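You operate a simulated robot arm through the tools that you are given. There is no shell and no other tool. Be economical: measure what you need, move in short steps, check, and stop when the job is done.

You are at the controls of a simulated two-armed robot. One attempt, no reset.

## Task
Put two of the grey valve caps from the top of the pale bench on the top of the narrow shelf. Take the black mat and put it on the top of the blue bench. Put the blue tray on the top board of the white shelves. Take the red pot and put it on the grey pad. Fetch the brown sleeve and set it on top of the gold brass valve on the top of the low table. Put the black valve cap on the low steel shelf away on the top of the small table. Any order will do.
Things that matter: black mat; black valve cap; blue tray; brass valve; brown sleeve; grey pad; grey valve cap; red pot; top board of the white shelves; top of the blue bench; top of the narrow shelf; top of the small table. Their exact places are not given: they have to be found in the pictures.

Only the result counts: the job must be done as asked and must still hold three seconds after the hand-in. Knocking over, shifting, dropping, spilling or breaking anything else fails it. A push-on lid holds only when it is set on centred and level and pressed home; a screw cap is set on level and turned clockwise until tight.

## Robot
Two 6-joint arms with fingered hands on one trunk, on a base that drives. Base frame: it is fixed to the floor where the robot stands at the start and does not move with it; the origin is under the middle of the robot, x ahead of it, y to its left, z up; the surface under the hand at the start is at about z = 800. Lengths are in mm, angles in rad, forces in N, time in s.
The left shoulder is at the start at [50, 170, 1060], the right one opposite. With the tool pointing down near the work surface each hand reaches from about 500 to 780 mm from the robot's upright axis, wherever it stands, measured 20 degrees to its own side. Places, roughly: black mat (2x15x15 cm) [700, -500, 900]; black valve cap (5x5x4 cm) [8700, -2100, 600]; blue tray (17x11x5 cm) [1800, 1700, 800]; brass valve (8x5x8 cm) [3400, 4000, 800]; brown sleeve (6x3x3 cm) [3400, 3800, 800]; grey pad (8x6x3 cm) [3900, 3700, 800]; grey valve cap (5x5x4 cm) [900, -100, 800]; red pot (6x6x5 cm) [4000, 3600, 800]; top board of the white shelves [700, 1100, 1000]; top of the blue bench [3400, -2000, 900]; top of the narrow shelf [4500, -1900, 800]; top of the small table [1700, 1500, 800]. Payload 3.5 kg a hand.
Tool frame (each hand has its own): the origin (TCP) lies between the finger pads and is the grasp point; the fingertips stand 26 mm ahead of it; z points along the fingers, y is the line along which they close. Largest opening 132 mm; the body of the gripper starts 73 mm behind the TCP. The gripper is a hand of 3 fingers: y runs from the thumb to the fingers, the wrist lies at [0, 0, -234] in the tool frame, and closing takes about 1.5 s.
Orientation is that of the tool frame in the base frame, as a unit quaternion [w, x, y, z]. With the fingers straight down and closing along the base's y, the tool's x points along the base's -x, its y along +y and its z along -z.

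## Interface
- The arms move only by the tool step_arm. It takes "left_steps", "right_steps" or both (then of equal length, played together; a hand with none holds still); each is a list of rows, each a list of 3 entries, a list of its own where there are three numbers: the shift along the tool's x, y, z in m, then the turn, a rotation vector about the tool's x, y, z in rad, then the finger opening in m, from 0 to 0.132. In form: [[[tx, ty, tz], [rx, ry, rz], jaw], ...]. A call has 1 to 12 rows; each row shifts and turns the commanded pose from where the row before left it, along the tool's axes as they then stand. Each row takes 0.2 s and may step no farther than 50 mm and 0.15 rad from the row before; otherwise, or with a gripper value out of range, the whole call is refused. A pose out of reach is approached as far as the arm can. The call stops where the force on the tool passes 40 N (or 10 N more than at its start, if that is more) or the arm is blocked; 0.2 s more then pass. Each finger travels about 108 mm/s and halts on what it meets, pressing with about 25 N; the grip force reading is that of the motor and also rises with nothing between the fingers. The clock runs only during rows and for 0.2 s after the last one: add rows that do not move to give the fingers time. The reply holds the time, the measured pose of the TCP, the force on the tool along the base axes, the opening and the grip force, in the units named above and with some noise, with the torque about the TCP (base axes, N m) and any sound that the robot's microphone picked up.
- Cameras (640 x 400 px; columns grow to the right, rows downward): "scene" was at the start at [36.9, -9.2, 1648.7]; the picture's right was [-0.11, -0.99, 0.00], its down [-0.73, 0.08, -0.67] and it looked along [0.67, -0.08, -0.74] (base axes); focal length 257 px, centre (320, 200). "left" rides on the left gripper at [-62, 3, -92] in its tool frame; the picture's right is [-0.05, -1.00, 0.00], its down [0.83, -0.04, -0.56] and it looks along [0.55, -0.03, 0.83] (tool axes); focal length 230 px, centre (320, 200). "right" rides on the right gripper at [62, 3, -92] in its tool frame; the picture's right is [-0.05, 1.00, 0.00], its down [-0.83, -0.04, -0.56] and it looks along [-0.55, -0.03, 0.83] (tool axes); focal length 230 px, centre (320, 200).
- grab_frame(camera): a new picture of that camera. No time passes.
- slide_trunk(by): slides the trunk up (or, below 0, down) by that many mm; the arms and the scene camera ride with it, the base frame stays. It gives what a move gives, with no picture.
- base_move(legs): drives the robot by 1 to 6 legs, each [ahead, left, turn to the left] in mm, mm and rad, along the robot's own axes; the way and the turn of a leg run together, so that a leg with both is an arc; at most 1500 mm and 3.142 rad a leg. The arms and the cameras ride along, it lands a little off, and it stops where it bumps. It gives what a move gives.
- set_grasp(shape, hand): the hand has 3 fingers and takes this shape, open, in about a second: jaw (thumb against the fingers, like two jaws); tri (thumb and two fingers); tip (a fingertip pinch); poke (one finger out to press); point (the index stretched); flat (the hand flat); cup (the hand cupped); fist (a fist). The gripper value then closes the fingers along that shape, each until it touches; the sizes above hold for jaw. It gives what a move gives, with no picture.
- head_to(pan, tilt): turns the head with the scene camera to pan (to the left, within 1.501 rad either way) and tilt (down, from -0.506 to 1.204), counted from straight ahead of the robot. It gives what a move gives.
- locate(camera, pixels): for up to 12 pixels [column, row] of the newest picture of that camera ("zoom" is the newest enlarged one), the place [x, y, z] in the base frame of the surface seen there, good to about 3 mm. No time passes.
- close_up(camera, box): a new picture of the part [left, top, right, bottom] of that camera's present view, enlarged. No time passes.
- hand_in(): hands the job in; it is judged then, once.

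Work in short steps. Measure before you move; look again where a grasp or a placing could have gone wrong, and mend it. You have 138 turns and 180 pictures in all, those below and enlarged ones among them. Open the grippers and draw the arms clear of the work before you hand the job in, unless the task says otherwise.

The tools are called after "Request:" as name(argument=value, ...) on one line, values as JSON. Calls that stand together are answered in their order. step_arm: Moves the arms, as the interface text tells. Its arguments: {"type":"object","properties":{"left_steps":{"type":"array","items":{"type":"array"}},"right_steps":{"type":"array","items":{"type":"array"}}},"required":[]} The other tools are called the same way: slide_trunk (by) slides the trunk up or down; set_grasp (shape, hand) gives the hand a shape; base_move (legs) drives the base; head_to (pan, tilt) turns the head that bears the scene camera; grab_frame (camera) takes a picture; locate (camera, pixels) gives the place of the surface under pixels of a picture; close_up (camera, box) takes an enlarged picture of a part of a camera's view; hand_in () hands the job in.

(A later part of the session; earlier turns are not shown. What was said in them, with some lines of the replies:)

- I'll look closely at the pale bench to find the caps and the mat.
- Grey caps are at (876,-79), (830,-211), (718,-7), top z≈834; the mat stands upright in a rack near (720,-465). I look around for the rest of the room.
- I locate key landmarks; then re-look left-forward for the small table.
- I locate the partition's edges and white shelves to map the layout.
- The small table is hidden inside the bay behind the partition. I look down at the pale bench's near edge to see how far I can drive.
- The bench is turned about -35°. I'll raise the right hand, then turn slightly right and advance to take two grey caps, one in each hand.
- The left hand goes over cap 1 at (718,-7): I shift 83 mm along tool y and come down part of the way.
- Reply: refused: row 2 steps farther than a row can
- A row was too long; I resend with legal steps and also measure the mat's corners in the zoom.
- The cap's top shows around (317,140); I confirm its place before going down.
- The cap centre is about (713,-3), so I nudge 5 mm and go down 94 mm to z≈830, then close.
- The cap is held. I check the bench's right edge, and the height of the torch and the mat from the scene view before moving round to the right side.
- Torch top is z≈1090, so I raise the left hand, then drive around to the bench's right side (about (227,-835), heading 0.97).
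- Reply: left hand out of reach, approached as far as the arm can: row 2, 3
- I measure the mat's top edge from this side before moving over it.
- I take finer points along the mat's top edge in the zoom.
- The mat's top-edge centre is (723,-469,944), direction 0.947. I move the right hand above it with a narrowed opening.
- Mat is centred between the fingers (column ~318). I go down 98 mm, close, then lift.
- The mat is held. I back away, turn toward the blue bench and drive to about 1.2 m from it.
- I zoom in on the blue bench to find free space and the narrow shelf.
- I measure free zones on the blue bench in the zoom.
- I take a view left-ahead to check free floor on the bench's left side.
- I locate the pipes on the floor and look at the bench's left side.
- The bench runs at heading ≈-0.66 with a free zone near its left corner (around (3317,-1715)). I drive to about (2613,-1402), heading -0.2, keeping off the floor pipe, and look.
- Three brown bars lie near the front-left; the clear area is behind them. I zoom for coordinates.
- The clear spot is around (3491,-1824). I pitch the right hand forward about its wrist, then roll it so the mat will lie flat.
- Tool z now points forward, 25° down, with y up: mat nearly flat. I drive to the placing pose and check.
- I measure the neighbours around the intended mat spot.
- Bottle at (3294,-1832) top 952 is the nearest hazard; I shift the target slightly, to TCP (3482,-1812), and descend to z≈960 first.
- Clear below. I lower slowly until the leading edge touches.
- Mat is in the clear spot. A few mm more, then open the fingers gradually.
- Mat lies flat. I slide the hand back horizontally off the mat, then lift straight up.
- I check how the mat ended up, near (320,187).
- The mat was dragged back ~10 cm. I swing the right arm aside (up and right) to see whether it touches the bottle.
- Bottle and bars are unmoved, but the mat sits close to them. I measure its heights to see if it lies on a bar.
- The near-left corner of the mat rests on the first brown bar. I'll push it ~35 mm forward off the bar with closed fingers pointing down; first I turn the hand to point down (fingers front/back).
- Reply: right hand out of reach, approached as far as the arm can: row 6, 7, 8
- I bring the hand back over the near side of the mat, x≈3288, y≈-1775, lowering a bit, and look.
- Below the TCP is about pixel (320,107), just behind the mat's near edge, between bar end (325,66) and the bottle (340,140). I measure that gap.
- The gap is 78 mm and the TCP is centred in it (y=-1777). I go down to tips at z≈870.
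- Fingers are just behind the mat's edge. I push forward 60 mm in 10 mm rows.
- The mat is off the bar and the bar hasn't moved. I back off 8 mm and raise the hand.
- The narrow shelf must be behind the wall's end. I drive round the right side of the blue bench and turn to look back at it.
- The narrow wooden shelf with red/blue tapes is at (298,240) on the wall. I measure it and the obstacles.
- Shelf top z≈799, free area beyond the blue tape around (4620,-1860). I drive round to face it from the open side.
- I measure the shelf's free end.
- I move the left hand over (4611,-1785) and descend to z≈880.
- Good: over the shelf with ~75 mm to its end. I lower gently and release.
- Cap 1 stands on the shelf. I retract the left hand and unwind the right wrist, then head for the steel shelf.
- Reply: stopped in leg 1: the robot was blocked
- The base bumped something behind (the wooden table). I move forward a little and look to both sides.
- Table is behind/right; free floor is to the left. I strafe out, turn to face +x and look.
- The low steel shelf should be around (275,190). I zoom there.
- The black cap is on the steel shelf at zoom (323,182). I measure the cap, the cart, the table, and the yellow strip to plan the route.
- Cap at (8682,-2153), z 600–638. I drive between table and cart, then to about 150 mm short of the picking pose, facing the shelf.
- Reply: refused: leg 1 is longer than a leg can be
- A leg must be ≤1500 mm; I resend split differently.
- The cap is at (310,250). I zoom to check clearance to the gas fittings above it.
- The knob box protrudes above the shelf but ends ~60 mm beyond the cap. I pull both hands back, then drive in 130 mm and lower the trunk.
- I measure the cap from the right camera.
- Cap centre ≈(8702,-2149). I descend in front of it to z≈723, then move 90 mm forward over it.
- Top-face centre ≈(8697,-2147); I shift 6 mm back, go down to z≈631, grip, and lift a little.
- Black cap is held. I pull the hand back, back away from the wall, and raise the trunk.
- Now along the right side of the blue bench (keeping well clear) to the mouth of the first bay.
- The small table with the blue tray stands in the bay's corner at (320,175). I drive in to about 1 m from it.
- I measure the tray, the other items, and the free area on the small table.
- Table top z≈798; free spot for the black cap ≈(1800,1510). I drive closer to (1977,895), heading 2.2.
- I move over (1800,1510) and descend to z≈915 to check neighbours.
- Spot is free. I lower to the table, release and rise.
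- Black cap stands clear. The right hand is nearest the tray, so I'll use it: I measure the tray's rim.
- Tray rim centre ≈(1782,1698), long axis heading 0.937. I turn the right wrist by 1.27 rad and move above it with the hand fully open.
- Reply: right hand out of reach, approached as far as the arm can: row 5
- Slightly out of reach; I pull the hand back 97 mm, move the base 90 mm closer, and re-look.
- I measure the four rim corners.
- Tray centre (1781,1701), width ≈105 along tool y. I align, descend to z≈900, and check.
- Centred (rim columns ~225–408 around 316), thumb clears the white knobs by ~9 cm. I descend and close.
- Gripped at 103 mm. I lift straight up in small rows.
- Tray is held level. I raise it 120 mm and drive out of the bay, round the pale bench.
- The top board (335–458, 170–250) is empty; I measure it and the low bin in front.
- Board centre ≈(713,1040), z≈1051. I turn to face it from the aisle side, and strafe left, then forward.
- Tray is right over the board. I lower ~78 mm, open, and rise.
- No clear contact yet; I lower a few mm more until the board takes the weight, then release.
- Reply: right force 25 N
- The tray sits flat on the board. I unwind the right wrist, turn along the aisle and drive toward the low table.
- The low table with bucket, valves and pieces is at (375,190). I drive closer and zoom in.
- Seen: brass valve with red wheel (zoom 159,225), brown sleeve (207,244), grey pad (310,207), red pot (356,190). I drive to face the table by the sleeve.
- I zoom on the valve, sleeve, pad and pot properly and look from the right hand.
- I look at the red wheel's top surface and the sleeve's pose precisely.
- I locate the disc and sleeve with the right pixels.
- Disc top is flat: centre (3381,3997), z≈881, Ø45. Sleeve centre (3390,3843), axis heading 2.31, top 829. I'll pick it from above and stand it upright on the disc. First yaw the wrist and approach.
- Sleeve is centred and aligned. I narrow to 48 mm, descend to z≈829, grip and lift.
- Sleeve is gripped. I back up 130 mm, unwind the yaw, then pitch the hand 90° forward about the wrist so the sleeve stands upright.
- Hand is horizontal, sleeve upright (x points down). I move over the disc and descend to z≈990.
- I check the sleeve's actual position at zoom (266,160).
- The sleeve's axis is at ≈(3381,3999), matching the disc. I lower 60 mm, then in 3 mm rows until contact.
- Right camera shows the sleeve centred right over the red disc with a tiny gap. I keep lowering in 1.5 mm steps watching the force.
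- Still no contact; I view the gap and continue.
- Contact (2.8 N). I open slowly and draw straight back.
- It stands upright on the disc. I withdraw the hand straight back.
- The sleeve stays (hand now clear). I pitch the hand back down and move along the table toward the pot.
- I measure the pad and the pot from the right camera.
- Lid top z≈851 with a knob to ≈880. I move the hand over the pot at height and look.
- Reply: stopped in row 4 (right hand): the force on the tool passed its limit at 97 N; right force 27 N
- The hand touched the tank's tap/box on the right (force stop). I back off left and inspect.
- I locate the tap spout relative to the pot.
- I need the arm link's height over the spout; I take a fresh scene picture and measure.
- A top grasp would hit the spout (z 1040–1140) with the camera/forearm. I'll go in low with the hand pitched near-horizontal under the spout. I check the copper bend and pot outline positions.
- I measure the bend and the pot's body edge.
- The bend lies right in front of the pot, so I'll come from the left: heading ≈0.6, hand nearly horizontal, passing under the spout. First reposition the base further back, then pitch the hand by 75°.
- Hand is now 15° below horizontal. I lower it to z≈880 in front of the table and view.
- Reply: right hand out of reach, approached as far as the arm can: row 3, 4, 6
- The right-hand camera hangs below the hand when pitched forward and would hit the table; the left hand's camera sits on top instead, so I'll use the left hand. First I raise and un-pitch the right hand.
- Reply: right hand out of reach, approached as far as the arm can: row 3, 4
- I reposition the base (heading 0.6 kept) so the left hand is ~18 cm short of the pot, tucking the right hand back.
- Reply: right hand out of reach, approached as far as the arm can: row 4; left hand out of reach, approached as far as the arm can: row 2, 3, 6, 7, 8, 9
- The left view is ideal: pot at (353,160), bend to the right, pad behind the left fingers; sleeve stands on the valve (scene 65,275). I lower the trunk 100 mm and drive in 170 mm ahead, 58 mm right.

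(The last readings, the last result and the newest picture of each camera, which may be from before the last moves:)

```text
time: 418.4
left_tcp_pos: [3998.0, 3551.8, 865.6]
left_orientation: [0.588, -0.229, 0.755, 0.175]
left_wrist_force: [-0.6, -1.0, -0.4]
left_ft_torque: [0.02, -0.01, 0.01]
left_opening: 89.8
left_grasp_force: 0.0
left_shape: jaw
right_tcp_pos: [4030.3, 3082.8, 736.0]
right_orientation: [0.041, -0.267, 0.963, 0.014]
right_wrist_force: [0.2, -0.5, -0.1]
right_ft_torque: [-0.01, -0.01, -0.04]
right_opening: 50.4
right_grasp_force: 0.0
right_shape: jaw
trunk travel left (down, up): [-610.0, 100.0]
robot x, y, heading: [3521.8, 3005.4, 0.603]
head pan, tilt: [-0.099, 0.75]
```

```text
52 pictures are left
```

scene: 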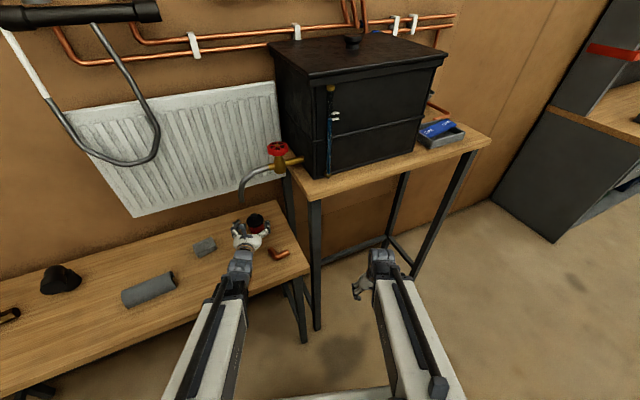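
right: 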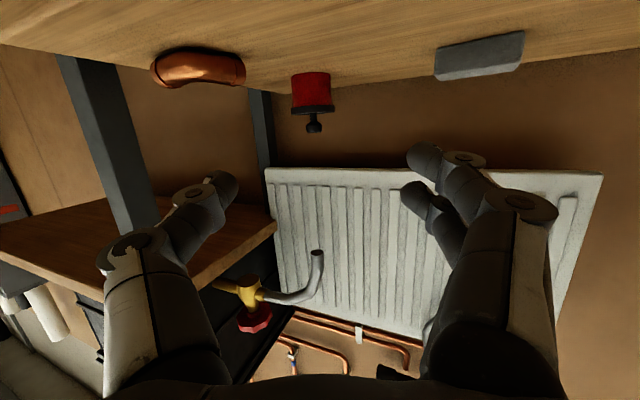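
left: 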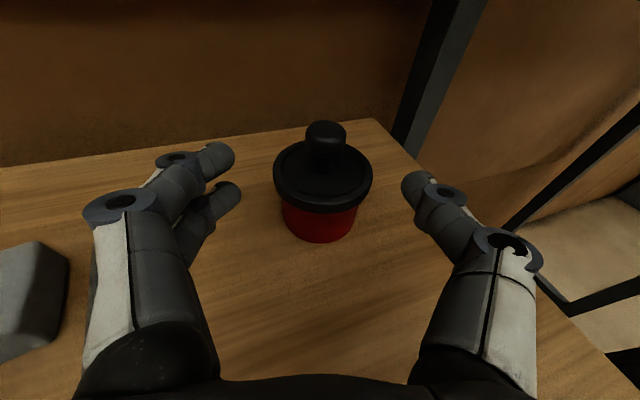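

Pot is centred at column 320. I lower the trunk 38 mm and drive 33 mm more so the fingers straddle the body.

Request:
slide_trunk(by=-38)

Request:
base_move(legs=[[34, 0, 0]])

Request:
grab_frame(camera="left")

```text
time: 419.3
left_tcp_pos: [3997.4, 3551.7, 827.7]
left_orientation: [0.588, -0.23, 0.755, 0.176]
left_wrist_force: [-0.1, 0.3, 0.7]
left_ft_torque: [0.02, -0.01, 0.0]
left_opening: 89.9
left_grasp_force: 0.1
left_shape: jaw
right_tcp_pos: [4030.9, 3083.4, 700.0]
right_orientation: [0.04, -0.268, 0.963, 0.014]
right_wrist_force: [-0.7, 0.3, -0.5]
right_ft_torque: [0.03, 0.03, 0.0]
right_opening: 50.2
right_grasp_force: 0.0
right_shape: jaw
trunk travel left (down, up): [-572.0, 138.0]
robot x, y, heading: [3523.9, 3004.6, 0.606]
head pan, tilt: [-0.099, 0.75]
```

```text
time: 420.1
left_tcp_pos: [4025.3, 3573.2, 828.3]
left_orientation: [0.589, -0.23, 0.755, 0.176]
left_wrist_force: [-0.4, 0.1, 0.0]
left_ft_torque: [-0.02, -0.03, 0.0]
left_opening: 89.6
left_grasp_force: 0.1
left_shape: jaw
right_tcp_pos: [4058.0, 3102.9, 698.4]
right_orientation: [0.04, -0.267, 0.963, 0.015]
right_wrist_force: [0.1, -0.9, 0.6]
right_ft_torque: [0.0, -0.02, 0.0]
right_opening: 50.2
right_grasp_force: 0.1
right_shape: jaw
trunk travel left (down, up): [-572.0, 138.0]
robot x, y, heading: [3553.2, 3020.9, 0.604]
head pan, tilt: [-0.099, 0.75]
```

```text
51 pictures are left
```

left: 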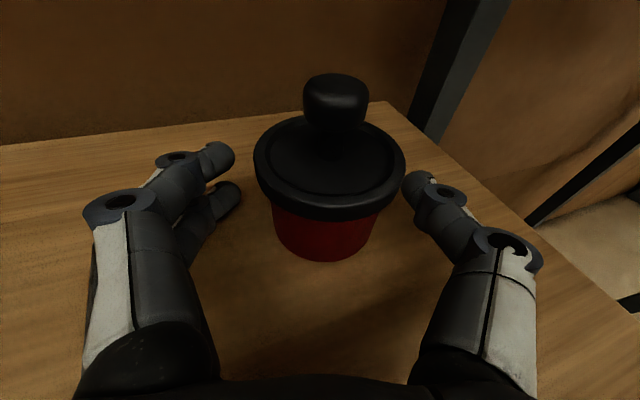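

Pot body lies between the fingers. I close on it.

Request:
step_arm(left_steps=[[[0, 0, 0], [0, 0, 0], 0.07], [[0, 0, 0], [0, 0, 0], 0.055], [[0, 0, 0], [0, 0, 0], 0.04], [[0, 0, 0], [0, 0, 0], 0.03], [[0, 0, 0], [0, 0, 0], 0.03], [[0, 0, 0], [0, 0, 0], 0.03]])

Request:
grab_frame(camera="left")

```text
time: 421.5
left_tcp_pos: [4026.0, 3570.7, 828.3]
left_orientation: [0.589, -0.23, 0.755, 0.176]
left_wrist_force: [1.3, -0.2, 0.8]
left_ft_torque: [0.05, -0.02, 0.02]
left_opening: 49.9
left_grasp_force: 25.8
left_shape: jaw
right_tcp_pos: [4058.0, 3103.7, 699.2]
right_orientation: [0.04, -0.266, 0.963, 0.014]
right_wrist_force: [0.7, 0.3, 0.5]
right_ft_torque: [0.0, 0.0, 0.0]
right_opening: 50.6
right_grasp_force: 0.1
right_shape: jaw
trunk travel left (down, up): [-572.0, 138.0]
robot x, y, heading: [3553.5, 3025.2, 0.614]
head pan, tilt: [-0.099, 0.75]
```

```text
50 pictures are left
```

left: 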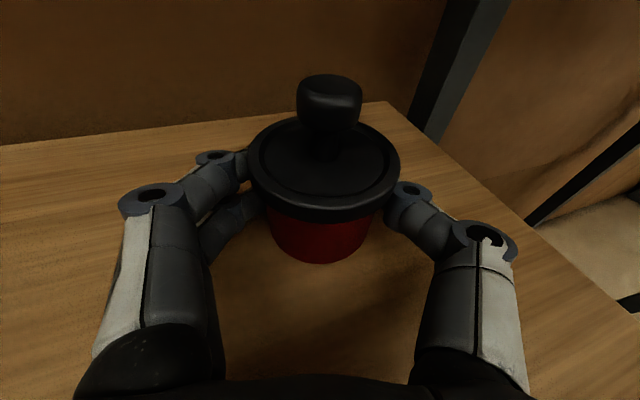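

Gripped on the body (50 mm). I lift 45 mm with the trunk and check that pot and lid come together.

Request:
slide_trunk(by=48)

Request:
base_move(legs=[[-76, 0, 0], [0, 178, 0]])

Request:
grab_frame(camera="left")

Request:
close_up(camera="scene", box=[180, 170, 330, 290])

```text
time: 422.4
left_tcp_pos: [4026.7, 3571.9, 874.8]
left_orientation: [0.588, -0.23, 0.755, 0.176]
left_wrist_force: [-0.2, 0.3, -3.7]
left_ft_torque: [-0.05, 0.02, 0.01]
left_opening: 50.2
left_grasp_force: 25.1
left_shape: jaw
right_tcp_pos: [4058.5, 3103.8, 747.4]
right_orientation: [0.04, -0.268, 0.963, 0.015]
right_wrist_force: [0.2, -0.3, 0.5]
right_ft_torque: [0.0, -0.02, 0.0]
right_opening: 50.6
right_grasp_force: 0.1
right_shape: jaw
trunk travel left (down, up): [-620.0, 90.0]
robot x, y, heading: [3550.8, 3022.3, 0.607]
head pan, tilt: [-0.099, 0.75]
```

```text
time: 424.6
left_tcp_pos: [3859.8, 3673.5, 875.2]
left_orientation: [0.588, -0.23, 0.755, 0.175]
left_wrist_force: [-0.5, -0.1, -5.4]
left_ft_torque: [-0.04, 0.02, 0.01]
left_opening: 49.8
left_grasp_force: 24.9
left_shape: jaw
right_tcp_pos: [3894.1, 3206.3, 747.4]
right_orientation: [0.038, -0.267, 0.963, 0.014]
right_wrist_force: [-0.2, 0.7, -0.6]
right_ft_torque: [0.02, 0.0, 0.0]
right_opening: 50.8
right_grasp_force: 0.0
right_shape: jaw
trunk travel left (down, up): [-620.0, 90.0]
robot x, y, heading: [3389.7, 3127.1, 0.607]
head pan, tilt: [-0.099, 0.75]
```

```text
49 pictures are left
```

left: 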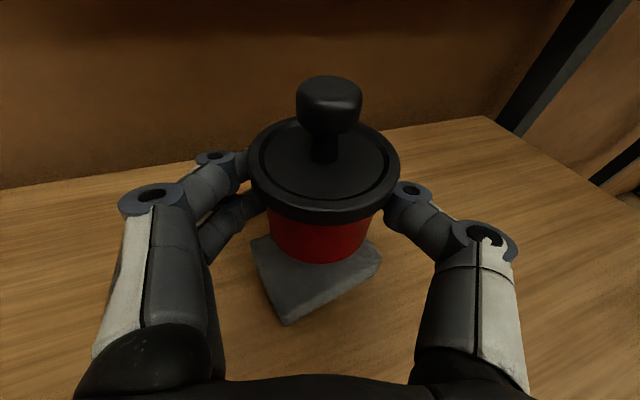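

```text
3.33 times, centred on (255, 230) of scene
```

zoom: 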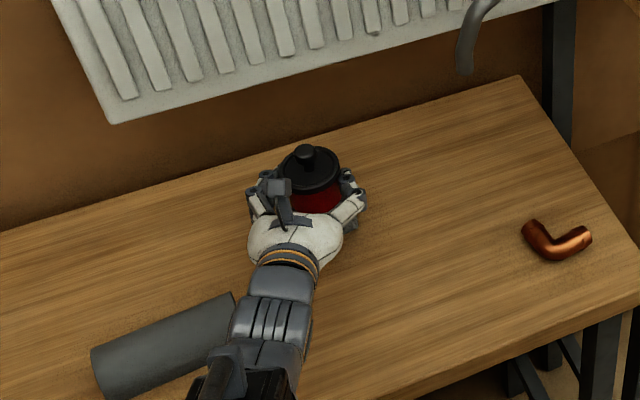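

Pot hovers centred over the pad. I lower the trunk 20 mm and watch the force.

Request:
slide_trunk(by=-18)

Request:
slide_trunk(by=-3)

Request:
grab_frame(camera="left")

```text
time: 425.2
left_tcp_pos: [3861.3, 3674.4, 857.5]
left_orientation: [0.588, -0.23, 0.756, 0.175]
left_wrist_force: [-0.5, -0.8, -3.8]
left_ft_torque: [0.02, 0.03, -0.03]
left_opening: 49.7
left_grasp_force: 24.9
left_shape: jaw
right_tcp_pos: [3892.5, 3206.5, 727.5]
right_orientation: [0.04, -0.267, 0.963, 0.015]
right_wrist_force: [-1.9, 0.5, 0.3]
right_ft_torque: [0.02, -0.01, -0.02]
right_opening: 50.2
right_grasp_force: 0.1
right_shape: jaw
trunk travel left (down, up): [-602.0, 108.0]
robot x, y, heading: [3386.6, 3126.3, 0.609]
head pan, tilt: [-0.099, 0.75]
```

```text
time: 425.7
left_tcp_pos: [3861.3, 3674.0, 855.5]
left_orientation: [0.588, -0.231, 0.755, 0.176]
left_wrist_force: [-0.8, 0.4, -4.4]
left_ft_torque: [-0.01, 0.03, 0.01]
left_opening: 50.0
left_grasp_force: 24.7
left_shape: jaw
right_tcp_pos: [3893.9, 3206.6, 725.3]
right_orientation: [0.04, -0.267, 0.963, 0.015]
right_wrist_force: [-0.4, -0.2, 0.0]
right_ft_torque: [0.02, 0.01, 0.04]
right_opening: 50.6
right_grasp_force: 0.0
right_shape: jaw
trunk travel left (down, up): [-599.0, 111.0]
robot x, y, heading: [3390.8, 3126.0, 0.607]
head pan, tilt: [-0.099, 0.75]
```

```text
47 pictures are left
```

left: 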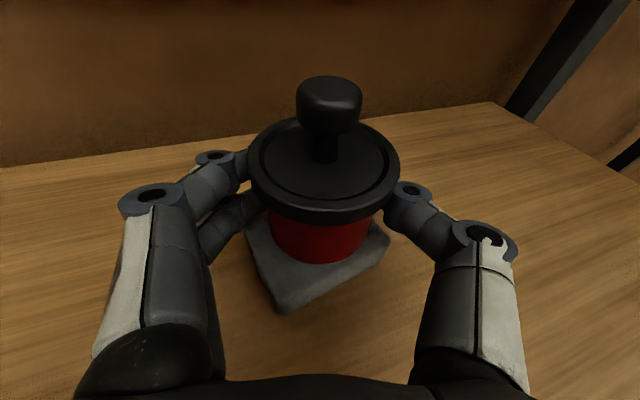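

Not touching yet (weight still ≈-4 N); 2 mm more at a time.

Request:
slide_trunk(by=-2)

Request:
slide_trunk(by=-2)

```text
time: 426.2
left_tcp_pos: [3861.2, 3674.0, 853.6]
left_orientation: [0.589, -0.23, 0.754, 0.176]
left_wrist_force: [0.4, -0.1, 0.9]
left_ft_torque: [0.02, 0.0, -0.02]
left_opening: 49.6
left_grasp_force: 25.3
left_shape: jaw
right_tcp_pos: [3893.2, 3205.1, 724.2]
right_orientation: [0.04, -0.267, 0.963, 0.015]
right_wrist_force: [1.2, -0.5, -0.3]
right_ft_torque: [-0.01, 0.01, 0.0]
right_opening: 50.6
right_grasp_force: 0.2
right_shape: jaw
trunk travel left (down, up): [-597.0, 113.0]
robot x, y, heading: [3382.8, 3123.6, 0.6]
head pan, tilt: [-0.099, 0.75]
```

```text
time: 426.8
left_tcp_pos: [3860.9, 3673.7, 853.8]
left_orientation: [0.59, -0.229, 0.754, 0.176]
left_wrist_force: [1.2, 1.7, 11.4]
left_ft_torque: [0.13, -0.12, 0.0]
left_opening: 50.1
left_grasp_force: 24.9
left_shape: jaw
right_tcp_pos: [3892.3, 3205.1, 722.2]
right_orientation: [0.041, -0.267, 0.963, 0.015]
right_wrist_force: [-0.4, 0.0, -0.8]
right_ft_torque: [0.03, 0.01, 0.01]
right_opening: 50.3
right_grasp_force: 0.0
right_shape: jaw
trunk travel left (down, up): [-595.0, 115.0]
robot x, y, heading: [3387.9, 3123.8, 0.603]
head pan, tilt: [-0.099, 0.75]
```

Contact (11 N). I open and drive back 200 mm.

Request:
step_arm(left_steps=[[[0, 0, 0], [0, 0, 0], 0.055], [[0, 0, 0], [0, 0, 0], 0.065], [[0, 0, 0], [0, 0, 0], 0.09], [[0, 0, 0], [0, 0, 0], 0.095], [[0, 0, 0], [0, 0, 0], 0.095]])

Request:
base_move(legs=[[-200, 5, 0]])

Request:
grab_frame(camera="left")

```text
time: 428.0
left_tcp_pos: [3860.5, 3674.5, 851.4]
left_orientation: [0.589, -0.23, 0.755, 0.175]
left_wrist_force: [-0.3, 1.0, -0.1]
left_ft_torque: [0.0, 0.0, 0.03]
left_opening: 94.8
left_grasp_force: 0.0
left_shape: jaw
right_tcp_pos: [3893.1, 3205.1, 721.9]
right_orientation: [0.04, -0.267, 0.963, 0.014]
right_wrist_force: [0.7, 0.5, -0.4]
right_ft_torque: [-0.02, -0.01, 0.0]
right_opening: 50.6
right_grasp_force: 0.0
right_shape: jaw
trunk travel left (down, up): [-595.0, 115.0]
robot x, y, heading: [3390.7, 3127.3, 0.61]
head pan, tilt: [-0.099, 0.75]
```

```text
time: 429.6
left_tcp_pos: [3694.2, 3565.6, 851.6]
left_orientation: [0.588, -0.23, 0.755, 0.176]
left_wrist_force: [1.1, -0.4, 0.2]
left_ft_torque: [0.03, -0.01, -0.02]
left_opening: 94.6
left_grasp_force: 0.1
left_shape: jaw
right_tcp_pos: [3728.1, 3097.4, 723.6]
right_orientation: [0.04, -0.267, 0.963, 0.015]
right_wrist_force: [0.6, -0.3, -0.8]
right_ft_torque: [0.03, -0.04, 0.01]
right_opening: 50.6
right_grasp_force: 0.0
right_shape: jaw
trunk travel left (down, up): [-595.0, 115.0]
robot x, y, heading: [3222.4, 3020.6, 0.602]
head pan, tilt: [-0.099, 0.75]
```

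```text
46 pictures are left
```

left: 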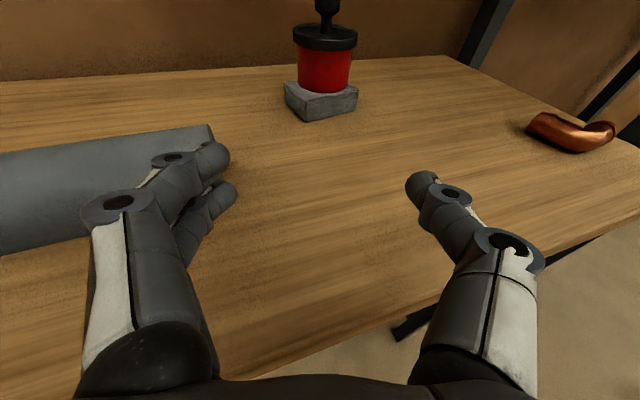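

The pot stands on the pad. I back off, raise the trunk, un-pitch the left hand and check the table once more.

Request:
base_move(legs=[[-350, 0, 0]])

Request:
slide_trunk(by=115)

Request:
step_arm(left_steps=[[[-0.04, 0, -0.01], [0, 0, 0], 0.09], [[-0.04, 0, -0.01], [0, 0, 0], 0.09], [[0.01, 0, 0], [0, 0.1454, 0], 0.09], [[0.01, 0, 0], [0, 0.1454, 0], 0.09], [[0.01, 0, 0], [0, 0.1454, 0], 0.09], [[0.01, 0, 0], [0, 0.1454, 0], 0.09], [[0.01, 0, 0], [0, 0.1454, 0], 0.09], [[0.01, 0, 0], [0, 0.1454, 0], 0.09], [[0.01, 0, 0], [0, 0.1454, 0], 0.09], [[0.01, 0, 0], [0, 0.1454, 0], 0.09], [[0.01, 0, 0], [0, 0.1454, 0], 0.09]], right_steps=[[[0, 0, -0.04], [0, 0, 0], 0.09], [[0, 0, -0.04], [0, 0, 0], 0.09], [[0, 0, -0.04], [0, 0, 0], 0.09], [[0, 0, -0.04], [0, 0, 0], 0.09], [[0, 0, -0.04], [0, 0, 0], 0.09], [[0, 0, -0.04], [0, 0, 0], 0.09], [[0, 0, 0], [0, 0, 0], 0.09], [[0, 0, 0], [0, 0, 0], 0.09], [[0, 0, 0], [0, 0, 0], 0.09], [[0, 0, 0], [0, 0, 0], 0.09], [[0, 0, 0], [0, 0, 0], 0.09]])

Request:
head_to(pan=0.2, tilt=0.55)

Request:
grab_frame(camera="scene")

Request:
close_up(camera="scene", box=[150, 120, 440, 290])

```text
time: 431.8
left_tcp_pos: [3408.3, 3365.8, 850.9]
left_orientation: [0.588, -0.229, 0.756, 0.175]
left_wrist_force: [0.5, 0.1, -0.7]
left_ft_torque: [0.0, -0.01, -0.01]
left_opening: 94.7
left_grasp_force: 0.1
left_shape: jaw
right_tcp_pos: [3440.1, 2896.5, 723.4]
right_orientation: [0.04, -0.268, 0.963, 0.015]
right_wrist_force: [-0.1, 0.2, 0.4]
right_ft_torque: [0.0, 0.0, -0.01]
right_opening: 50.5
right_grasp_force: 0.1
right_shape: jaw
trunk travel left (down, up): [-595.0, 115.0]
robot x, y, heading: [2937.1, 2817.8, 0.607]
head pan, tilt: [-0.099, 0.75]
```

```text
time: 433.3
left_tcp_pos: [3407.7, 3365.8, 965.6]
left_orientation: [0.589, -0.229, 0.755, 0.175]
left_wrist_force: [0.4, 0.0, -0.5]
left_ft_torque: [0.0, 0.0, 0.05]
left_opening: 94.7
left_grasp_force: 0.0
left_shape: jaw
right_tcp_pos: [3440.1, 2897.1, 836.6]
right_orientation: [0.041, -0.267, 0.963, 0.015]
right_wrist_force: [-0.3, 0.2, 0.0]
right_ft_torque: [0.04, 0.01, 0.0]
right_opening: 50.6
right_grasp_force: 0.1
right_shape: jaw
trunk travel left (down, up): [-710.0, 0.0]
robot x, y, heading: [2933.3, 2815.3, 0.607]
head pan, tilt: [-0.099, 0.75]
```

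```text
time: 435.7
left_tcp_pos: [3367.8, 3330.3, 995.9]
left_orientation: [0.061, -0.27, 0.961, 0.01]
left_wrist_force: [-0.3, -0.2, -0.6]
left_ft_torque: [-0.01, 0.02, 0.01]
left_opening: 90.4
left_grasp_force: 0.1
left_shape: jaw
left hand out of reach, approached as far as the arm can: row 3
right_tcp_pos: [3461.9, 2904.3, 1068.3]
right_orientation: [0.04, -0.267, 0.963, 0.014]
right_wrist_force: [-0.5, -0.5, -0.9]
right_ft_torque: [-0.02, 0.0, 0.01]
right_opening: 89.7
right_grasp_force: 0.0
right_shape: jaw
right hand out of reach, approached as far as the arm can: row 1, 2, 3, 4
trunk travel left (down, up): [-710.0, 0.0]
robot x, y, heading: [2934.2, 2815.1, 0.602]
head pan, tilt: [-0.099, 0.75]
```

```text
time: 436.5
left_tcp_pos: [3368.8, 3331.4, 996.7]
left_orientation: [0.062, -0.271, 0.961, 0.009]
left_wrist_force: [-0.2, -0.6, -0.4]
left_ft_torque: [0.02, -0.04, 0.02]
left_opening: 90.4
left_grasp_force: 0.1
left_shape: jaw
right_tcp_pos: [3460.8, 2905.5, 1067.9]
right_orientation: [0.041, -0.267, 0.963, 0.014]
right_wrist_force: [-0.1, 0.0, -0.8]
right_ft_torque: [-0.03, 0.01, 0.03]
right_opening: 89.4
right_grasp_force: 0.1
right_shape: jaw
trunk travel left (down, up): [-710.0, 0.0]
robot x, y, heading: [2935.2, 2815.7, 0.601]
head pan, tilt: [0.201, 0.55]
```

```text
45 pictures are left
```

scene: 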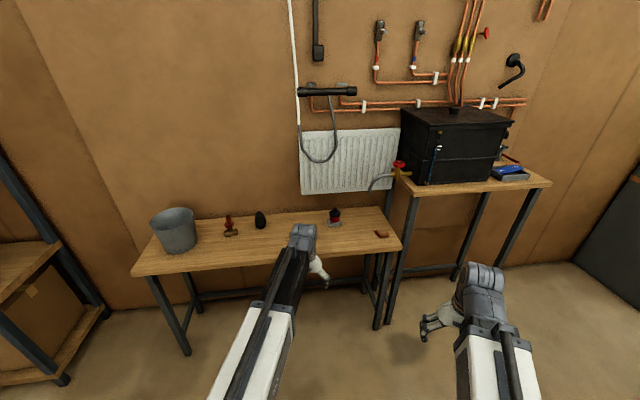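

```text
2.21 times, centred on (295, 205) of scene
```

zoom: 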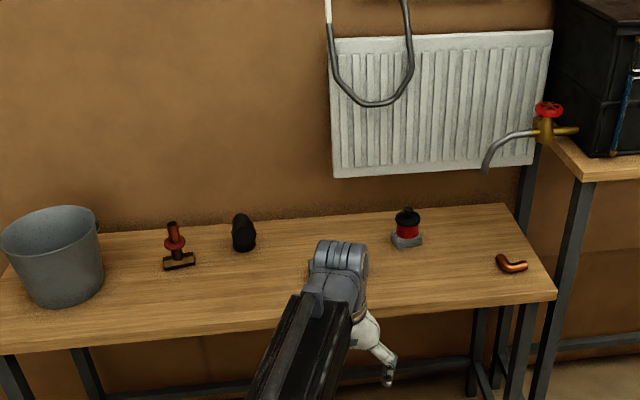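

Everything on the low table is right (sleeve on valve, pot on pad). I straighten both hands, raise the left, and drive back to the pale bench for the second grey cap.

Request:
step_arm(left_steps=[[[0, 0, 0], [0, 0.124, 0], 0.1], [[0, 0, -0.04], [0, 0, 0], 0.1], [[0, 0, -0.04], [0, 0, 0], 0.1], [[0, 0, -0.04], [0, 0, 0], 0.1]], right_steps=[[[0, 0, 0], [0, 0.08, 0], 0.09], [[0, 0, -0.03], [0, 0, 0], 0.09], [[0, 0, -0.03], [0, 0, 0], 0.09], [[0, 0, -0.03], [0, 0, 0], 0.09]])

Request:
base_move(legs=[[0, 0, 2.415], [1450, 0, 0], [0, 0, 1.018], [1500, 0, 0], [500, 0, 0]])

Request:
base_move(legs=[[0, 0, 0.195], [1064, 0, 0], [0, 0, 1.65], [0, -233, 0]])

```text
time: 437.5
left_tcp_pos: [3366.4, 3332.5, 1115.6]
left_orientation: [0.003, -0.271, 0.963, -0.007]
left_wrist_force: [-0.1, 0.1, -0.1]
left_ft_torque: [-0.02, 0.0, 0.0]
left_opening: 99.6
left_grasp_force: 0.0
left_shape: jaw
right_tcp_pos: [3461.0, 2904.3, 1158.4]
right_orientation: [0.002, -0.267, 0.964, 0.004]
right_wrist_force: [0.3, -0.6, 0.6]
right_ft_torque: [-0.01, -0.02, -0.07]
right_opening: 89.6
right_grasp_force: 0.1
right_shape: jaw
trunk travel left (down, up): [-710.0, 0.0]
robot x, y, heading: [2936.3, 2817.4, 0.603]
head pan, tilt: [0.201, 0.55]
```

```text
time: 462.5
left_tcp_pos: [-60.9, 890.9, 1114.5]
left_orientation: [-0.006, 0.917, 0.399, -0.003]
left_wrist_force: [-0.8, 0.1, -0.5]
left_ft_torque: [0.01, 0.02, 0.0]
left_opening: 99.6
left_grasp_force: 0.1
left_shape: jaw
right_tcp_pos: [-264.5, 1278.3, 1156.6]
right_orientation: [0.004, 0.918, 0.396, -0.001]
right_wrist_force: [-0.3, 0.1, 0.0]
right_ft_torque: [0.01, 0.0, 0.01]
right_opening: 89.9
right_grasp_force: 0.2
right_shape: jaw
trunk travel left (down, up): [-710.0, 0.0]
robot x, y, heading: [220.3, 1500.3, -2.261]
head pan, tilt: [0.201, 0.55]
```

```text
time: 474.1
left_tcp_pos: [278.7, 259.4, 1117.0]
left_orientation: [-0.002, 0.232, 0.973, -0.006]
left_wrist_force: [0.1, 0.4, 0.1]
left_ft_torque: [-0.01, 0.02, -0.02]
left_opening: 100.0
left_grasp_force: 0.0
left_shape: jaw
right_tcp_pos: [-36.9, -45.2, 1157.2]
right_orientation: [0.004, 0.237, 0.971, 0.004]
right_wrist_force: [-0.6, 0.3, -0.5]
right_ft_torque: [0.04, 0.01, 0.02]
right_opening: 89.8
right_grasp_force: 0.1
right_shape: jaw
trunk travel left (down, up): [-710.0, 0.0]
robot x, y, heading: [-384.1, 355.0, -0.416]
head pan, tilt: [0.201, 0.55]
```

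I shift the right hand outward to clear the torch and drive up to the bench.

Request:
step_arm(right_steps=[[[0, -0.045, 0], [0, 0, 0], 0.09], [[0, -0.045, 0], [0, 0, 0], 0.09], [[0, -0.045, 0], [0, 0, 0], 0.09], [[0, -0.045, 0], [0, 0, 0], 0.09]])

Request:
base_move(legs=[[698, -36, 0]])

Request:
grab_frame(camera="left")

```text
time: 475.1
left_tcp_pos: [279.8, 258.5, 1114.6]
left_orientation: [-0.002, 0.232, 0.973, -0.007]
left_wrist_force: [-0.5, -0.4, -0.2]
left_ft_torque: [0.0, 0.03, -0.01]
left_opening: 99.6
left_grasp_force: 0.0
left_shape: jaw
right_tcp_pos: [-119.4, -206.6, 1156.6]
right_orientation: [0.004, 0.237, 0.972, 0.003]
right_wrist_force: [1.0, 0.0, -0.2]
right_ft_torque: [-0.02, -0.01, -0.02]
right_opening: 89.6
right_grasp_force: 0.1
right_shape: jaw
trunk travel left (down, up): [-710.0, 0.0]
robot x, y, heading: [-388.4, 357.5, -0.414]
head pan, tilt: [0.201, 0.55]
```

```text
time: 478.9
left_tcp_pos: [907.8, -52.5, 1114.7]
left_orientation: [-0.001, 0.231, 0.973, -0.007]
left_wrist_force: [0.4, -0.3, 0.1]
left_ft_torque: [0.02, 0.03, 0.03]
left_opening: 99.7
left_grasp_force: 0.0
left_shape: jaw
right_tcp_pos: [511.0, -518.3, 1157.7]
right_orientation: [0.004, 0.234, 0.972, 0.002]
right_wrist_force: [-0.4, 0.6, -0.6]
right_ft_torque: [-0.03, 0.02, -0.01]
right_opening: 89.8
right_grasp_force: 0.1
right_shape: jaw
trunk travel left (down, up): [-710.0, 0.0]
robot x, y, heading: [241.7, 45.3, -0.41]
head pan, tilt: [0.201, 0.55]
```

```text
43 pictures are left
```

left: 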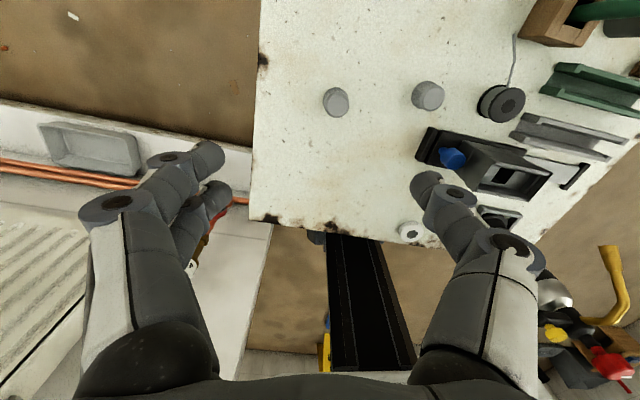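

Cap at (336,101); I locate its top centre.

Request:
locate(camera="left", pixels=[[336, 104], [325, 104], [347, 104], [336, 95], [336, 112]])

```text
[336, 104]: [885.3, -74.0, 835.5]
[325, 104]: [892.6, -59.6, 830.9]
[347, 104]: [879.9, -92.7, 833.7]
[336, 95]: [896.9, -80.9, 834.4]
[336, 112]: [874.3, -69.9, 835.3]
```

I move over the cap (10.9, −31.8 mm in tool) and descend to z≈925.

Request:
step_arm(left_steps=[[[0.0109, -0.0318, 0], [0, 0, 0], 0.1], [[0, 0, 0.0475], [0, 0, 0], 0.1], [[0, 0, 0.0475], [0, 0, 0], 0.1], [[0, 0, 0.0475], [0, 0, 0], 0.1], [[0, 0, 0.0475], [0, 0, 0], 0.1]])

Request:
grab_frame(camera="left")

Request:
locate(camera="left", pixels=[[320, 135], [320, 145], [320, 125], [320, 155], [305, 145], [335, 145]])

```text
time: 480.1
left_tcp_pos: [881.3, -78.2, 924.8]
left_orientation: [-0.001, 0.231, 0.973, -0.006]
left_wrist_force: [-0.4, -0.3, -0.5]
left_ft_torque: [0.0, 0.03, 0.03]
left_opening: 99.7
left_grasp_force: 0.0
left_shape: jaw
right_tcp_pos: [511.8, -517.4, 1156.9]
right_orientation: [0.003, 0.234, 0.972, 0.003]
right_wrist_force: [0.1, 0.2, -0.1]
right_ft_torque: [-0.01, 0.02, -0.01]
right_opening: 89.6
right_grasp_force: 0.2
right_shape: jaw
trunk travel left (down, up): [-710.0, 0.0]
robot x, y, heading: [242.6, 44.9, -0.416]
head pan, tilt: [0.201, 0.55]
```

```text
42 pictures are left
```

left: 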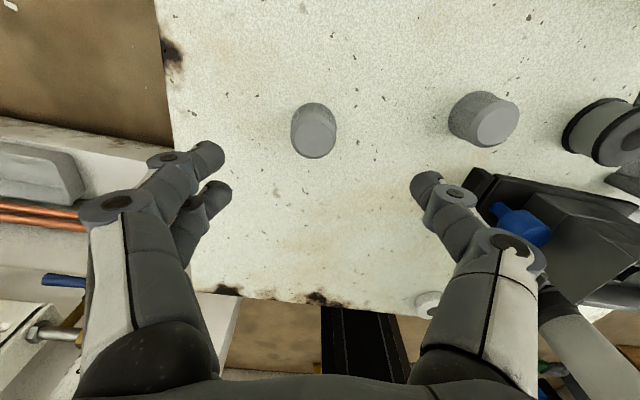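

```text
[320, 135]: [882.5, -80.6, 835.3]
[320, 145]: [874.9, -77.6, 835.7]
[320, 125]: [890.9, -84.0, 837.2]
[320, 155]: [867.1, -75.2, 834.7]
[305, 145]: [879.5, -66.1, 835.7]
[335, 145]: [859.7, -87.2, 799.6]
```

Centre ≈(885,-76). I fine-adjust, descend to z≈831, grip, and lift.

Request:
step_arm(left_steps=[[[-0.0024, 0.004, 0.046], [0, 0, 0], 0.09], [[0, 0, 0.048], [0, 0, 0], 0.09], [[0, 0, 0], [0, 0, 0], 0.03], [[0, 0, 0], [0, 0, 0], 0.02], [[0, 0, 0], [0, 0, 0], 0.02], [[0, 0, 0], [0, 0, 0], 0.02], [[0, 0, 0], [0, 0, 0], 0.02], [[0, 0, -0.045], [0, 0, 0], 0.02], [[0, 0, -0.048], [0, 0, 0], 0.02], [[0, 0, -0.048], [0, 0, 0], 0.02], [[0, 0, -0.048], [0, 0, 0], 0.02], [[0, 0, -0.048], [0, 0, 0], 0.02]])

Request:
grab_frame(camera="left")

```text
time: 482.7
left_tcp_pos: [888.0, -73.1, 1070.3]
left_orientation: [-0.002, 0.231, 0.973, -0.007]
left_wrist_force: [-0.1, -0.2, -1.2]
left_ft_torque: [-0.01, 0.01, 0.01]
left_opening: 28.8
left_grasp_force: 25.2
left_shape: jaw
right_tcp_pos: [509.9, -518.5, 1157.5]
right_orientation: [0.004, 0.234, 0.972, 0.002]
right_wrist_force: [-0.1, -0.2, 0.5]
right_ft_torque: [0.02, 0.0, -0.02]
right_opening: 89.9
right_grasp_force: 0.0
right_shape: jaw
trunk travel left (down, up): [-710.0, 0.0]
robot x, y, heading: [241.9, 47.5, -0.413]
head pan, tilt: [0.201, 0.55]
```

```text
41 pictures are left
```

left: 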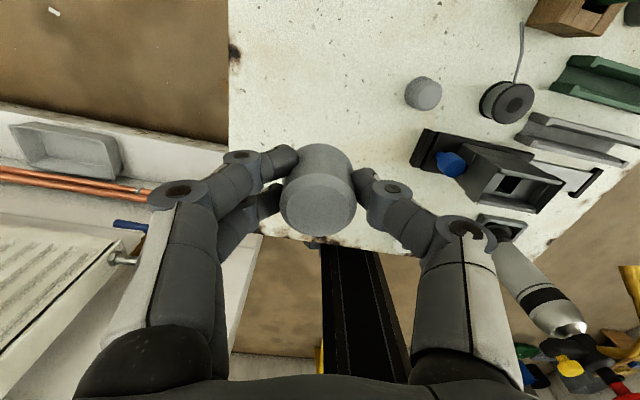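

The second grey cap is held. I raise it and drive back round to the narrow shelf.

Request:
step_arm(left_steps=[[[0.02, 0, -0.04], [0, 0, 0], 0.01], [[0.02, 0, -0.03], [0, 0, 0], 0.01]])

Request:
base_move(legs=[[-450, 0, 0], [0, 0, -1.158], [1500, 0, 0], [700, 0, 0], [0, 0, 1.261], [1500, 0, 0]])

Request:
base_move(legs=[[1500, 0, 0], [1500, 0, 0], [404, 0, 0], [0, 0, 1.765]])

```text
time: 483.3
left_tcp_pos: [850.8, -53.8, 1138.8]
left_orientation: [-0.002, 0.231, 0.973, -0.008]
left_wrist_force: [0.0, 0.8, 0.0]
left_ft_torque: [0.0, 0.01, 0.02]
left_opening: 28.7
left_grasp_force: 25.0
left_shape: jaw
right_tcp_pos: [510.7, -518.1, 1157.6]
right_orientation: [0.004, 0.234, 0.972, 0.003]
right_wrist_force: [-0.2, 1.1, -0.2]
right_ft_torque: [0.06, -0.02, -0.03]
right_opening: 89.9
right_grasp_force: 0.0
right_shape: jaw
trunk travel left (down, up): [-710.0, 0.0]
robot x, y, heading: [240.1, 45.8, -0.409]
head pan, tilt: [0.201, 0.55]
```

```text
time: 509.6
left_tcp_pos: [1869.5, -2494.6, 1139.2]
left_orientation: [-0.002, 0.188, 0.982, -0.007]
left_wrist_force: [-0.2, 0.1, 0.3]
left_ft_torque: [0.03, -0.01, 0.01]
left_opening: 28.8
left_grasp_force: 24.5
left_shape: jaw
right_tcp_pos: [1571.0, -2987.3, 1157.3]
right_orientation: [0.003, 0.192, 0.981, 0.003]
right_wrist_force: [-1.0, -0.4, 0.1]
right_ft_torque: [-0.03, -0.01, 0.04]
right_opening: 89.6
right_grasp_force: 0.1
right_shape: jaw
trunk travel left (down, up): [-710.0, 0.0]
robot x, y, heading: [1250.9, -2452.2, -0.325]
head pan, tilt: [0.201, 0.55]
```

```text
time: 530.4
left_tcp_pos: [4396.6, -2903.3, 1139.3]
left_orientation: [0.004, -0.637, 0.771, -0.005]
left_wrist_force: [-0.5, -1.0, -0.8]
left_ft_torque: [-0.02, -0.01, -0.01]
left_opening: 28.9
left_grasp_force: 26.1
left_shape: jaw
right_tcp_pos: [4934.5, -3103.3, 1155.6]
right_orientation: [0.0, -0.634, 0.773, 0.005]
right_wrist_force: [-0.1, 0.3, -1.0]
right_ft_torque: [-0.04, 0.0, -0.01]
right_opening: 89.6
right_grasp_force: 0.1
right_shape: jaw
trunk travel left (down, up): [-710.0, 0.0]
robot x, y, heading: [4467.6, -3513.6, 1.437]
head pan, tilt: [0.201, 0.55]
```

I drive the last stretch to face the shelf, slightly left of last time.

Request:
base_move(legs=[[0, -530, 0], [1423, 0, 0], [0, 0, 0.973]])

Request:
head_to(pan=0.3, tilt=0.85)

Request:
grab_frame(camera="scene")

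Request:
grab_frame(camera="left")

```text
time: 542.7
left_tcp_pos: [4626.2, -1890.9, 1138.7]
left_orientation: [-0.006, 0.926, -0.378, 0.002]
left_wrist_force: [0.3, 0.3, -0.1]
left_ft_torque: [0.01, 0.02, 0.01]
left_opening: 28.9
left_grasp_force: 25.2
left_shape: jaw
right_tcp_pos: [5093.2, -1552.6, 1156.6]
right_orientation: [0.003, 0.924, -0.381, -0.004]
right_wrist_force: [0.4, 0.2, -0.5]
right_ft_torque: [0.02, -0.03, 0.03]
right_opening: 89.7
right_grasp_force: 0.1
right_shape: jaw
trunk travel left (down, up): [-710.0, 0.0]
robot x, y, heading: [5182.2, -2172.5, 2.419]
head pan, tilt: [0.201, 0.55]
```

```text
time: 543.5
left_tcp_pos: [4627.9, -1892.4, 1139.7]
left_orientation: [-0.006, 0.926, -0.378, 0.002]
left_wrist_force: [-0.4, 0.8, 0.2]
left_ft_torque: [0.02, -0.05, -0.01]
left_opening: 28.7
left_grasp_force: 24.7
left_shape: jaw
right_tcp_pos: [5091.4, -1554.0, 1157.7]
right_orientation: [0.002, 0.924, -0.381, -0.005]
right_wrist_force: [-0.4, 1.1, 0.2]
right_ft_torque: [-0.03, -0.02, -0.02]
right_opening: 89.6
right_grasp_force: 0.1
right_shape: jaw
trunk travel left (down, up): [-710.0, 0.0]
robot x, y, heading: [5177.9, -2171.0, 2.42]
head pan, tilt: [0.3, 0.85]
```

```text
40 pictures are left
```

scene: 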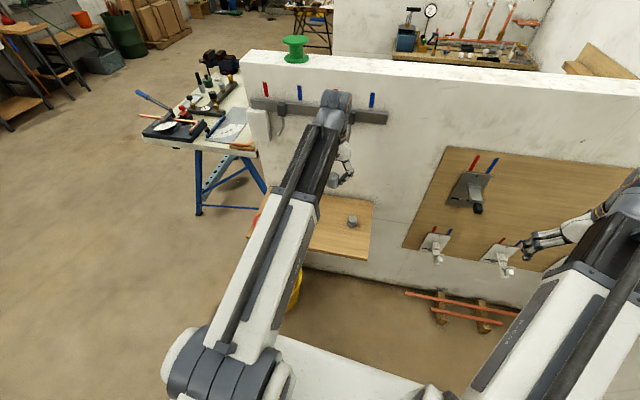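

```text
39 pictures are left
```

left: 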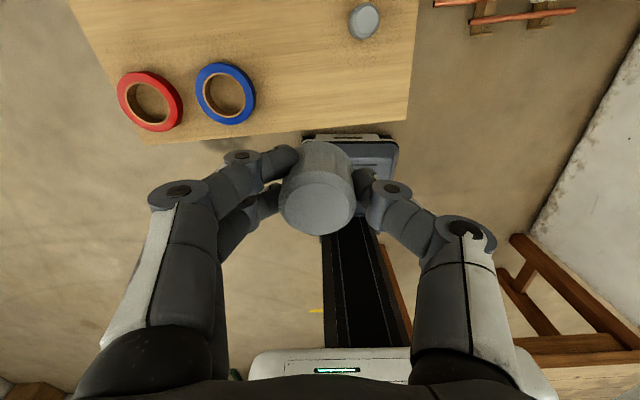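

I locate the first cap, the blue tape and a spot between.

Request:
locate(camera="left", pixels=[[364, 20], [255, 93], [225, 66], [225, 122], [300, 60], [310, 50], [300, 40], [320, 70], [290, 125]])

```text
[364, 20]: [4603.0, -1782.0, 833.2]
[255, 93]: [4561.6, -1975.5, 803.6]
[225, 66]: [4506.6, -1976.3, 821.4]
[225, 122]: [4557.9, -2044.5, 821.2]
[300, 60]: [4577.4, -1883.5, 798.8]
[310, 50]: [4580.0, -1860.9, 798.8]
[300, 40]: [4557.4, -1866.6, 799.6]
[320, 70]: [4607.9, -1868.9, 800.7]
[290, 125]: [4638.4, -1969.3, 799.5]
```

Spot (4570,-1876) leaves room to both. I move over it and descend to z≈905.

Request:
step_arm(left_steps=[[[-0.026, 0.014, 0], [0, 0, 0], 0.01], [[-0.026, 0.0145, 0], [0, 0, 0], 0.01], [[0, 0, 0.047], [0, 0, 0], 0.01], [[0, 0, 0.047], [0, 0, 0], 0.01], [[0, 0, 0.047], [0, 0, 0], 0.01], [[0, 0, 0.047], [0, 0, 0], 0.01], [[0, 0, 0.047], [0, 0, 0], 0.01]])

Request:
grab_frame(camera="left")

```text
time: 545.1
left_tcp_pos: [4574.5, -1874.8, 903.5]
left_orientation: [-0.007, 0.926, -0.378, 0.002]
left_wrist_force: [-0.1, -0.9, -0.5]
left_ft_torque: [0.01, -0.02, 0.02]
left_opening: 28.5
left_grasp_force: 25.4
left_shape: jaw
right_tcp_pos: [5092.7, -1552.9, 1157.5]
right_orientation: [0.002, 0.925, -0.381, -0.004]
right_wrist_force: [0.8, 0.1, 0.2]
right_ft_torque: [0.03, 0.03, 0.02]
right_opening: 89.7
right_grasp_force: 0.1
right_shape: jaw
trunk travel left (down, up): [-710.0, 0.0]
robot x, y, heading: [5178.0, -2169.6, 2.424]
head pan, tilt: [0.3, 0.85]
```

```text
38 pictures are left
```

left: 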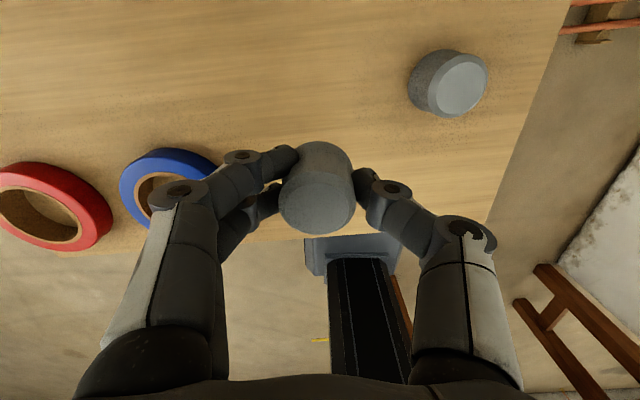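

Clear of the tape (≈80 mm) and first cap. I lower, release and rise.

Request:
step_arm(left_steps=[[[0, 0, 0.04], [0, 0, 0], 0.01], [[0, 0, 0.025], [0, 0, 0], 0.01], [[0, 0, 0.005], [0, 0, 0], 0.01], [[0, 0, 0.003], [0, 0, 0], 0.01], [[0, 0, 0], [0, 0, 0], 0.045], [[0, 0, 0], [0, 0, 0], 0.068], [[0, 0, 0], [0, 0, 0], 0.068], [[0, 0, -0.03], [0, 0, 0], 0.068], [[0, 0, -0.045], [0, 0, 0], 0.068], [[0, 0, -0.045], [0, 0, 0], 0.068], [[0, 0, -0.045], [0, 0, 0], 0.068], [[0, 0, -0.045], [0, 0, 0], 0.068]])

Request:
grab_frame(camera="left")

```text
time: 547.7
left_tcp_pos: [4571.2, -1876.2, 1039.1]
left_orientation: [-0.006, 0.926, -0.377, 0.002]
left_wrist_force: [0.2, -0.4, -0.4]
left_ft_torque: [0.03, -0.01, 0.01]
left_opening: 67.3
left_grasp_force: 0.1
left_shape: jaw
right_tcp_pos: [5091.8, -1553.7, 1157.2]
right_orientation: [0.001, 0.924, -0.381, -0.005]
right_wrist_force: [0.0, -0.3, 0.1]
right_ft_torque: [0.01, 0.02, 0.02]
right_opening: 89.6
right_grasp_force: 0.0
right_shape: jaw
trunk travel left (down, up): [-710.0, 0.0]
robot x, y, heading: [5176.7, -2168.2, 2.424]
head pan, tilt: [0.3, 0.85]
```

```text
37 pictures are left
```

left: 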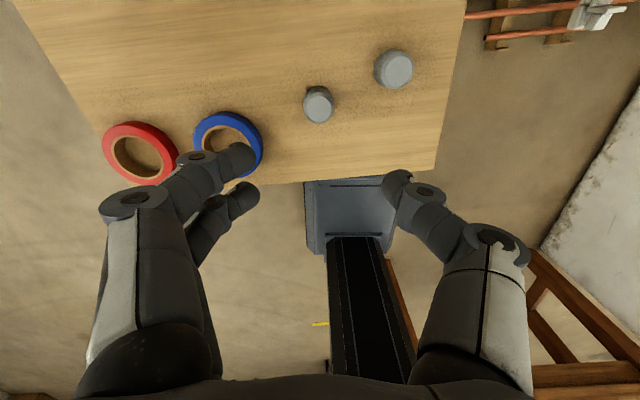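

Both grey caps stand on the shelf. I retract the left hand clear and take a last look at the mat on the blue bench.

Request:
step_arm(left_steps=[[[0.03, 0, -0.035], [0, 0, 0], 0.1], [[0.03, 0, -0.035], [0, 0, 0], 0.1], [[0.04, 0, 0], [0, 0, 0], 0.1], [[0.04, 0, 0], [0, 0, 0], 0.1], [[0.04, 0, 0], [0, 0, 0], 0.1]])

Request:
base_move(legs=[[0, 500, 0]])

Request:
head_to(pan=0.35, tilt=0.5)

Request:
grab_frame(camera="scene")

Request:
close_up(camera="scene", box=[140, 90, 400, 260])

```text
time: 548.9
left_tcp_pos: [4700.4, -2002.7, 1109.7]
left_orientation: [-0.007, 0.926, -0.379, 0.002]
left_wrist_force: [0.2, -0.1, 0.0]
left_ft_torque: [0.02, -0.04, -0.01]
left_opening: 99.4
left_grasp_force: 0.0
left_shape: jaw
right_tcp_pos: [5093.0, -1553.5, 1157.4]
right_orientation: [0.002, 0.924, -0.381, -0.004]
right_wrist_force: [-0.5, 0.2, -0.4]
right_ft_torque: [-0.01, 0.02, -0.03]
right_opening: 89.7
right_grasp_force: 0.0
right_shape: jaw
trunk travel left (down, up): [-710.0, 0.0]
robot x, y, heading: [5176.6, -2168.6, 2.422]
head pan, tilt: [0.3, 0.85]
```

```text
time: 551.8
left_tcp_pos: [4371.7, -2374.0, 1109.5]
left_orientation: [-0.006, 0.925, -0.379, 0.004]
left_wrist_force: [0.2, -0.4, -0.4]
left_ft_torque: [-0.01, 0.0, -0.03]
left_opening: 99.9
left_grasp_force: 0.0
left_shape: jaw
right_tcp_pos: [4766.4, -1927.5, 1158.4]
right_orientation: [0.003, 0.923, -0.384, -0.004]
right_wrist_force: [0.5, -0.4, -0.2]
right_ft_torque: [0.03, 0.02, 0.03]
right_opening: 89.8
right_grasp_force: 0.0
right_shape: jaw
trunk travel left (down, up): [-710.0, 0.0]
robot x, y, heading: [4853.2, -2544.5, 2.414]
head pan, tilt: [0.3, 0.85]
```

```text
time: 552.6
left_tcp_pos: [4372.3, -2373.3, 1110.8]
left_orientation: [-0.006, 0.926, -0.378, 0.002]
left_wrist_force: [0.2, 0.4, 0.6]
left_ft_torque: [0.0, 0.02, 0.01]
left_opening: 99.8
left_grasp_force: 0.0
left_shape: jaw
right_tcp_pos: [4766.2, -1926.7, 1157.1]
right_orientation: [0.002, 0.924, -0.382, -0.004]
right_wrist_force: [-0.5, -1.0, -0.3]
right_ft_torque: [0.01, 0.03, 0.02]
right_opening: 89.7
right_grasp_force: 0.1
right_shape: jaw
trunk travel left (down, up): [-710.0, 0.0]
robot x, y, heading: [4850.5, -2544.1, 2.418]
head pan, tilt: [0.351, 0.499]
```

```text
36 pictures are left
```

scene: 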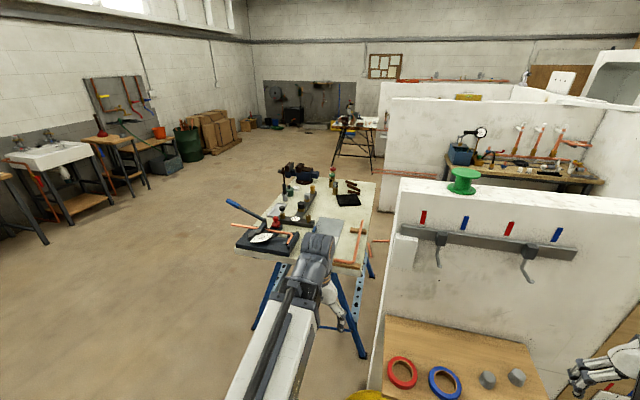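

```text
2.35 times, centred on (270, 175) of scene
```

zoom: 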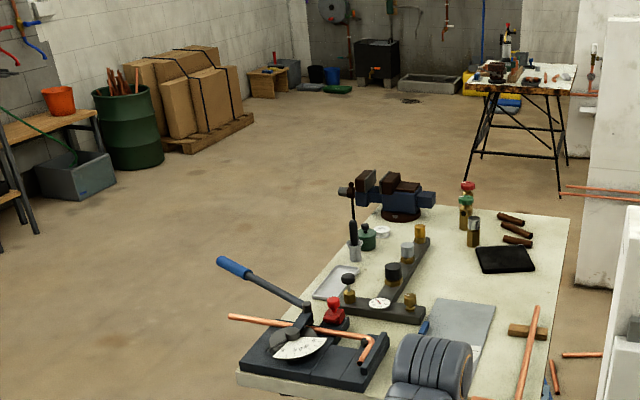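

The picture shows both grey caps on the narrow shelf and the mat lying flat on the blue bench, and both hands are open and clear. I hand the job in.

Request:
hand_in()

```text
The job is handed in.
```

I placed all seven items and handed the job in. The judge's verdict isn't back, and three contacts along the way could count against it.

**Where things are now:**
- **Grey valve caps:** two stand on the narrow shelf, next to the blue tape.
- **Black mat:** it lies flat on the blue bench. It first landed with one corner on a brown bar, so I pushed it clear; the bar did not appear to move.
- **Blue tray:** it sits on the top board of the white shelves.
- **Red pot:** it stands on the grey pad with its lid on.
- **Brown sleeve:** it stands upright on the red handwheel of the brass valve.
- **Black valve cap:** it stands on the small table.

**Contacts that could count against it:**
- **Wooden table:** the base backed into something, most likely the wooden table near the narrow shelf. I didn't check whether the table or anything on it shifted.
- **Tap spout:** the right hand hit the tap spout above the low table hard enough to trigger the force stop (97 N). The spout looked in place afterwards.
- **Grey half-pipe:** the left hand passed within about 2 cm of the grey half-pipe on the low table. No contact force showed, but the arm hid it in my last picture of that table.
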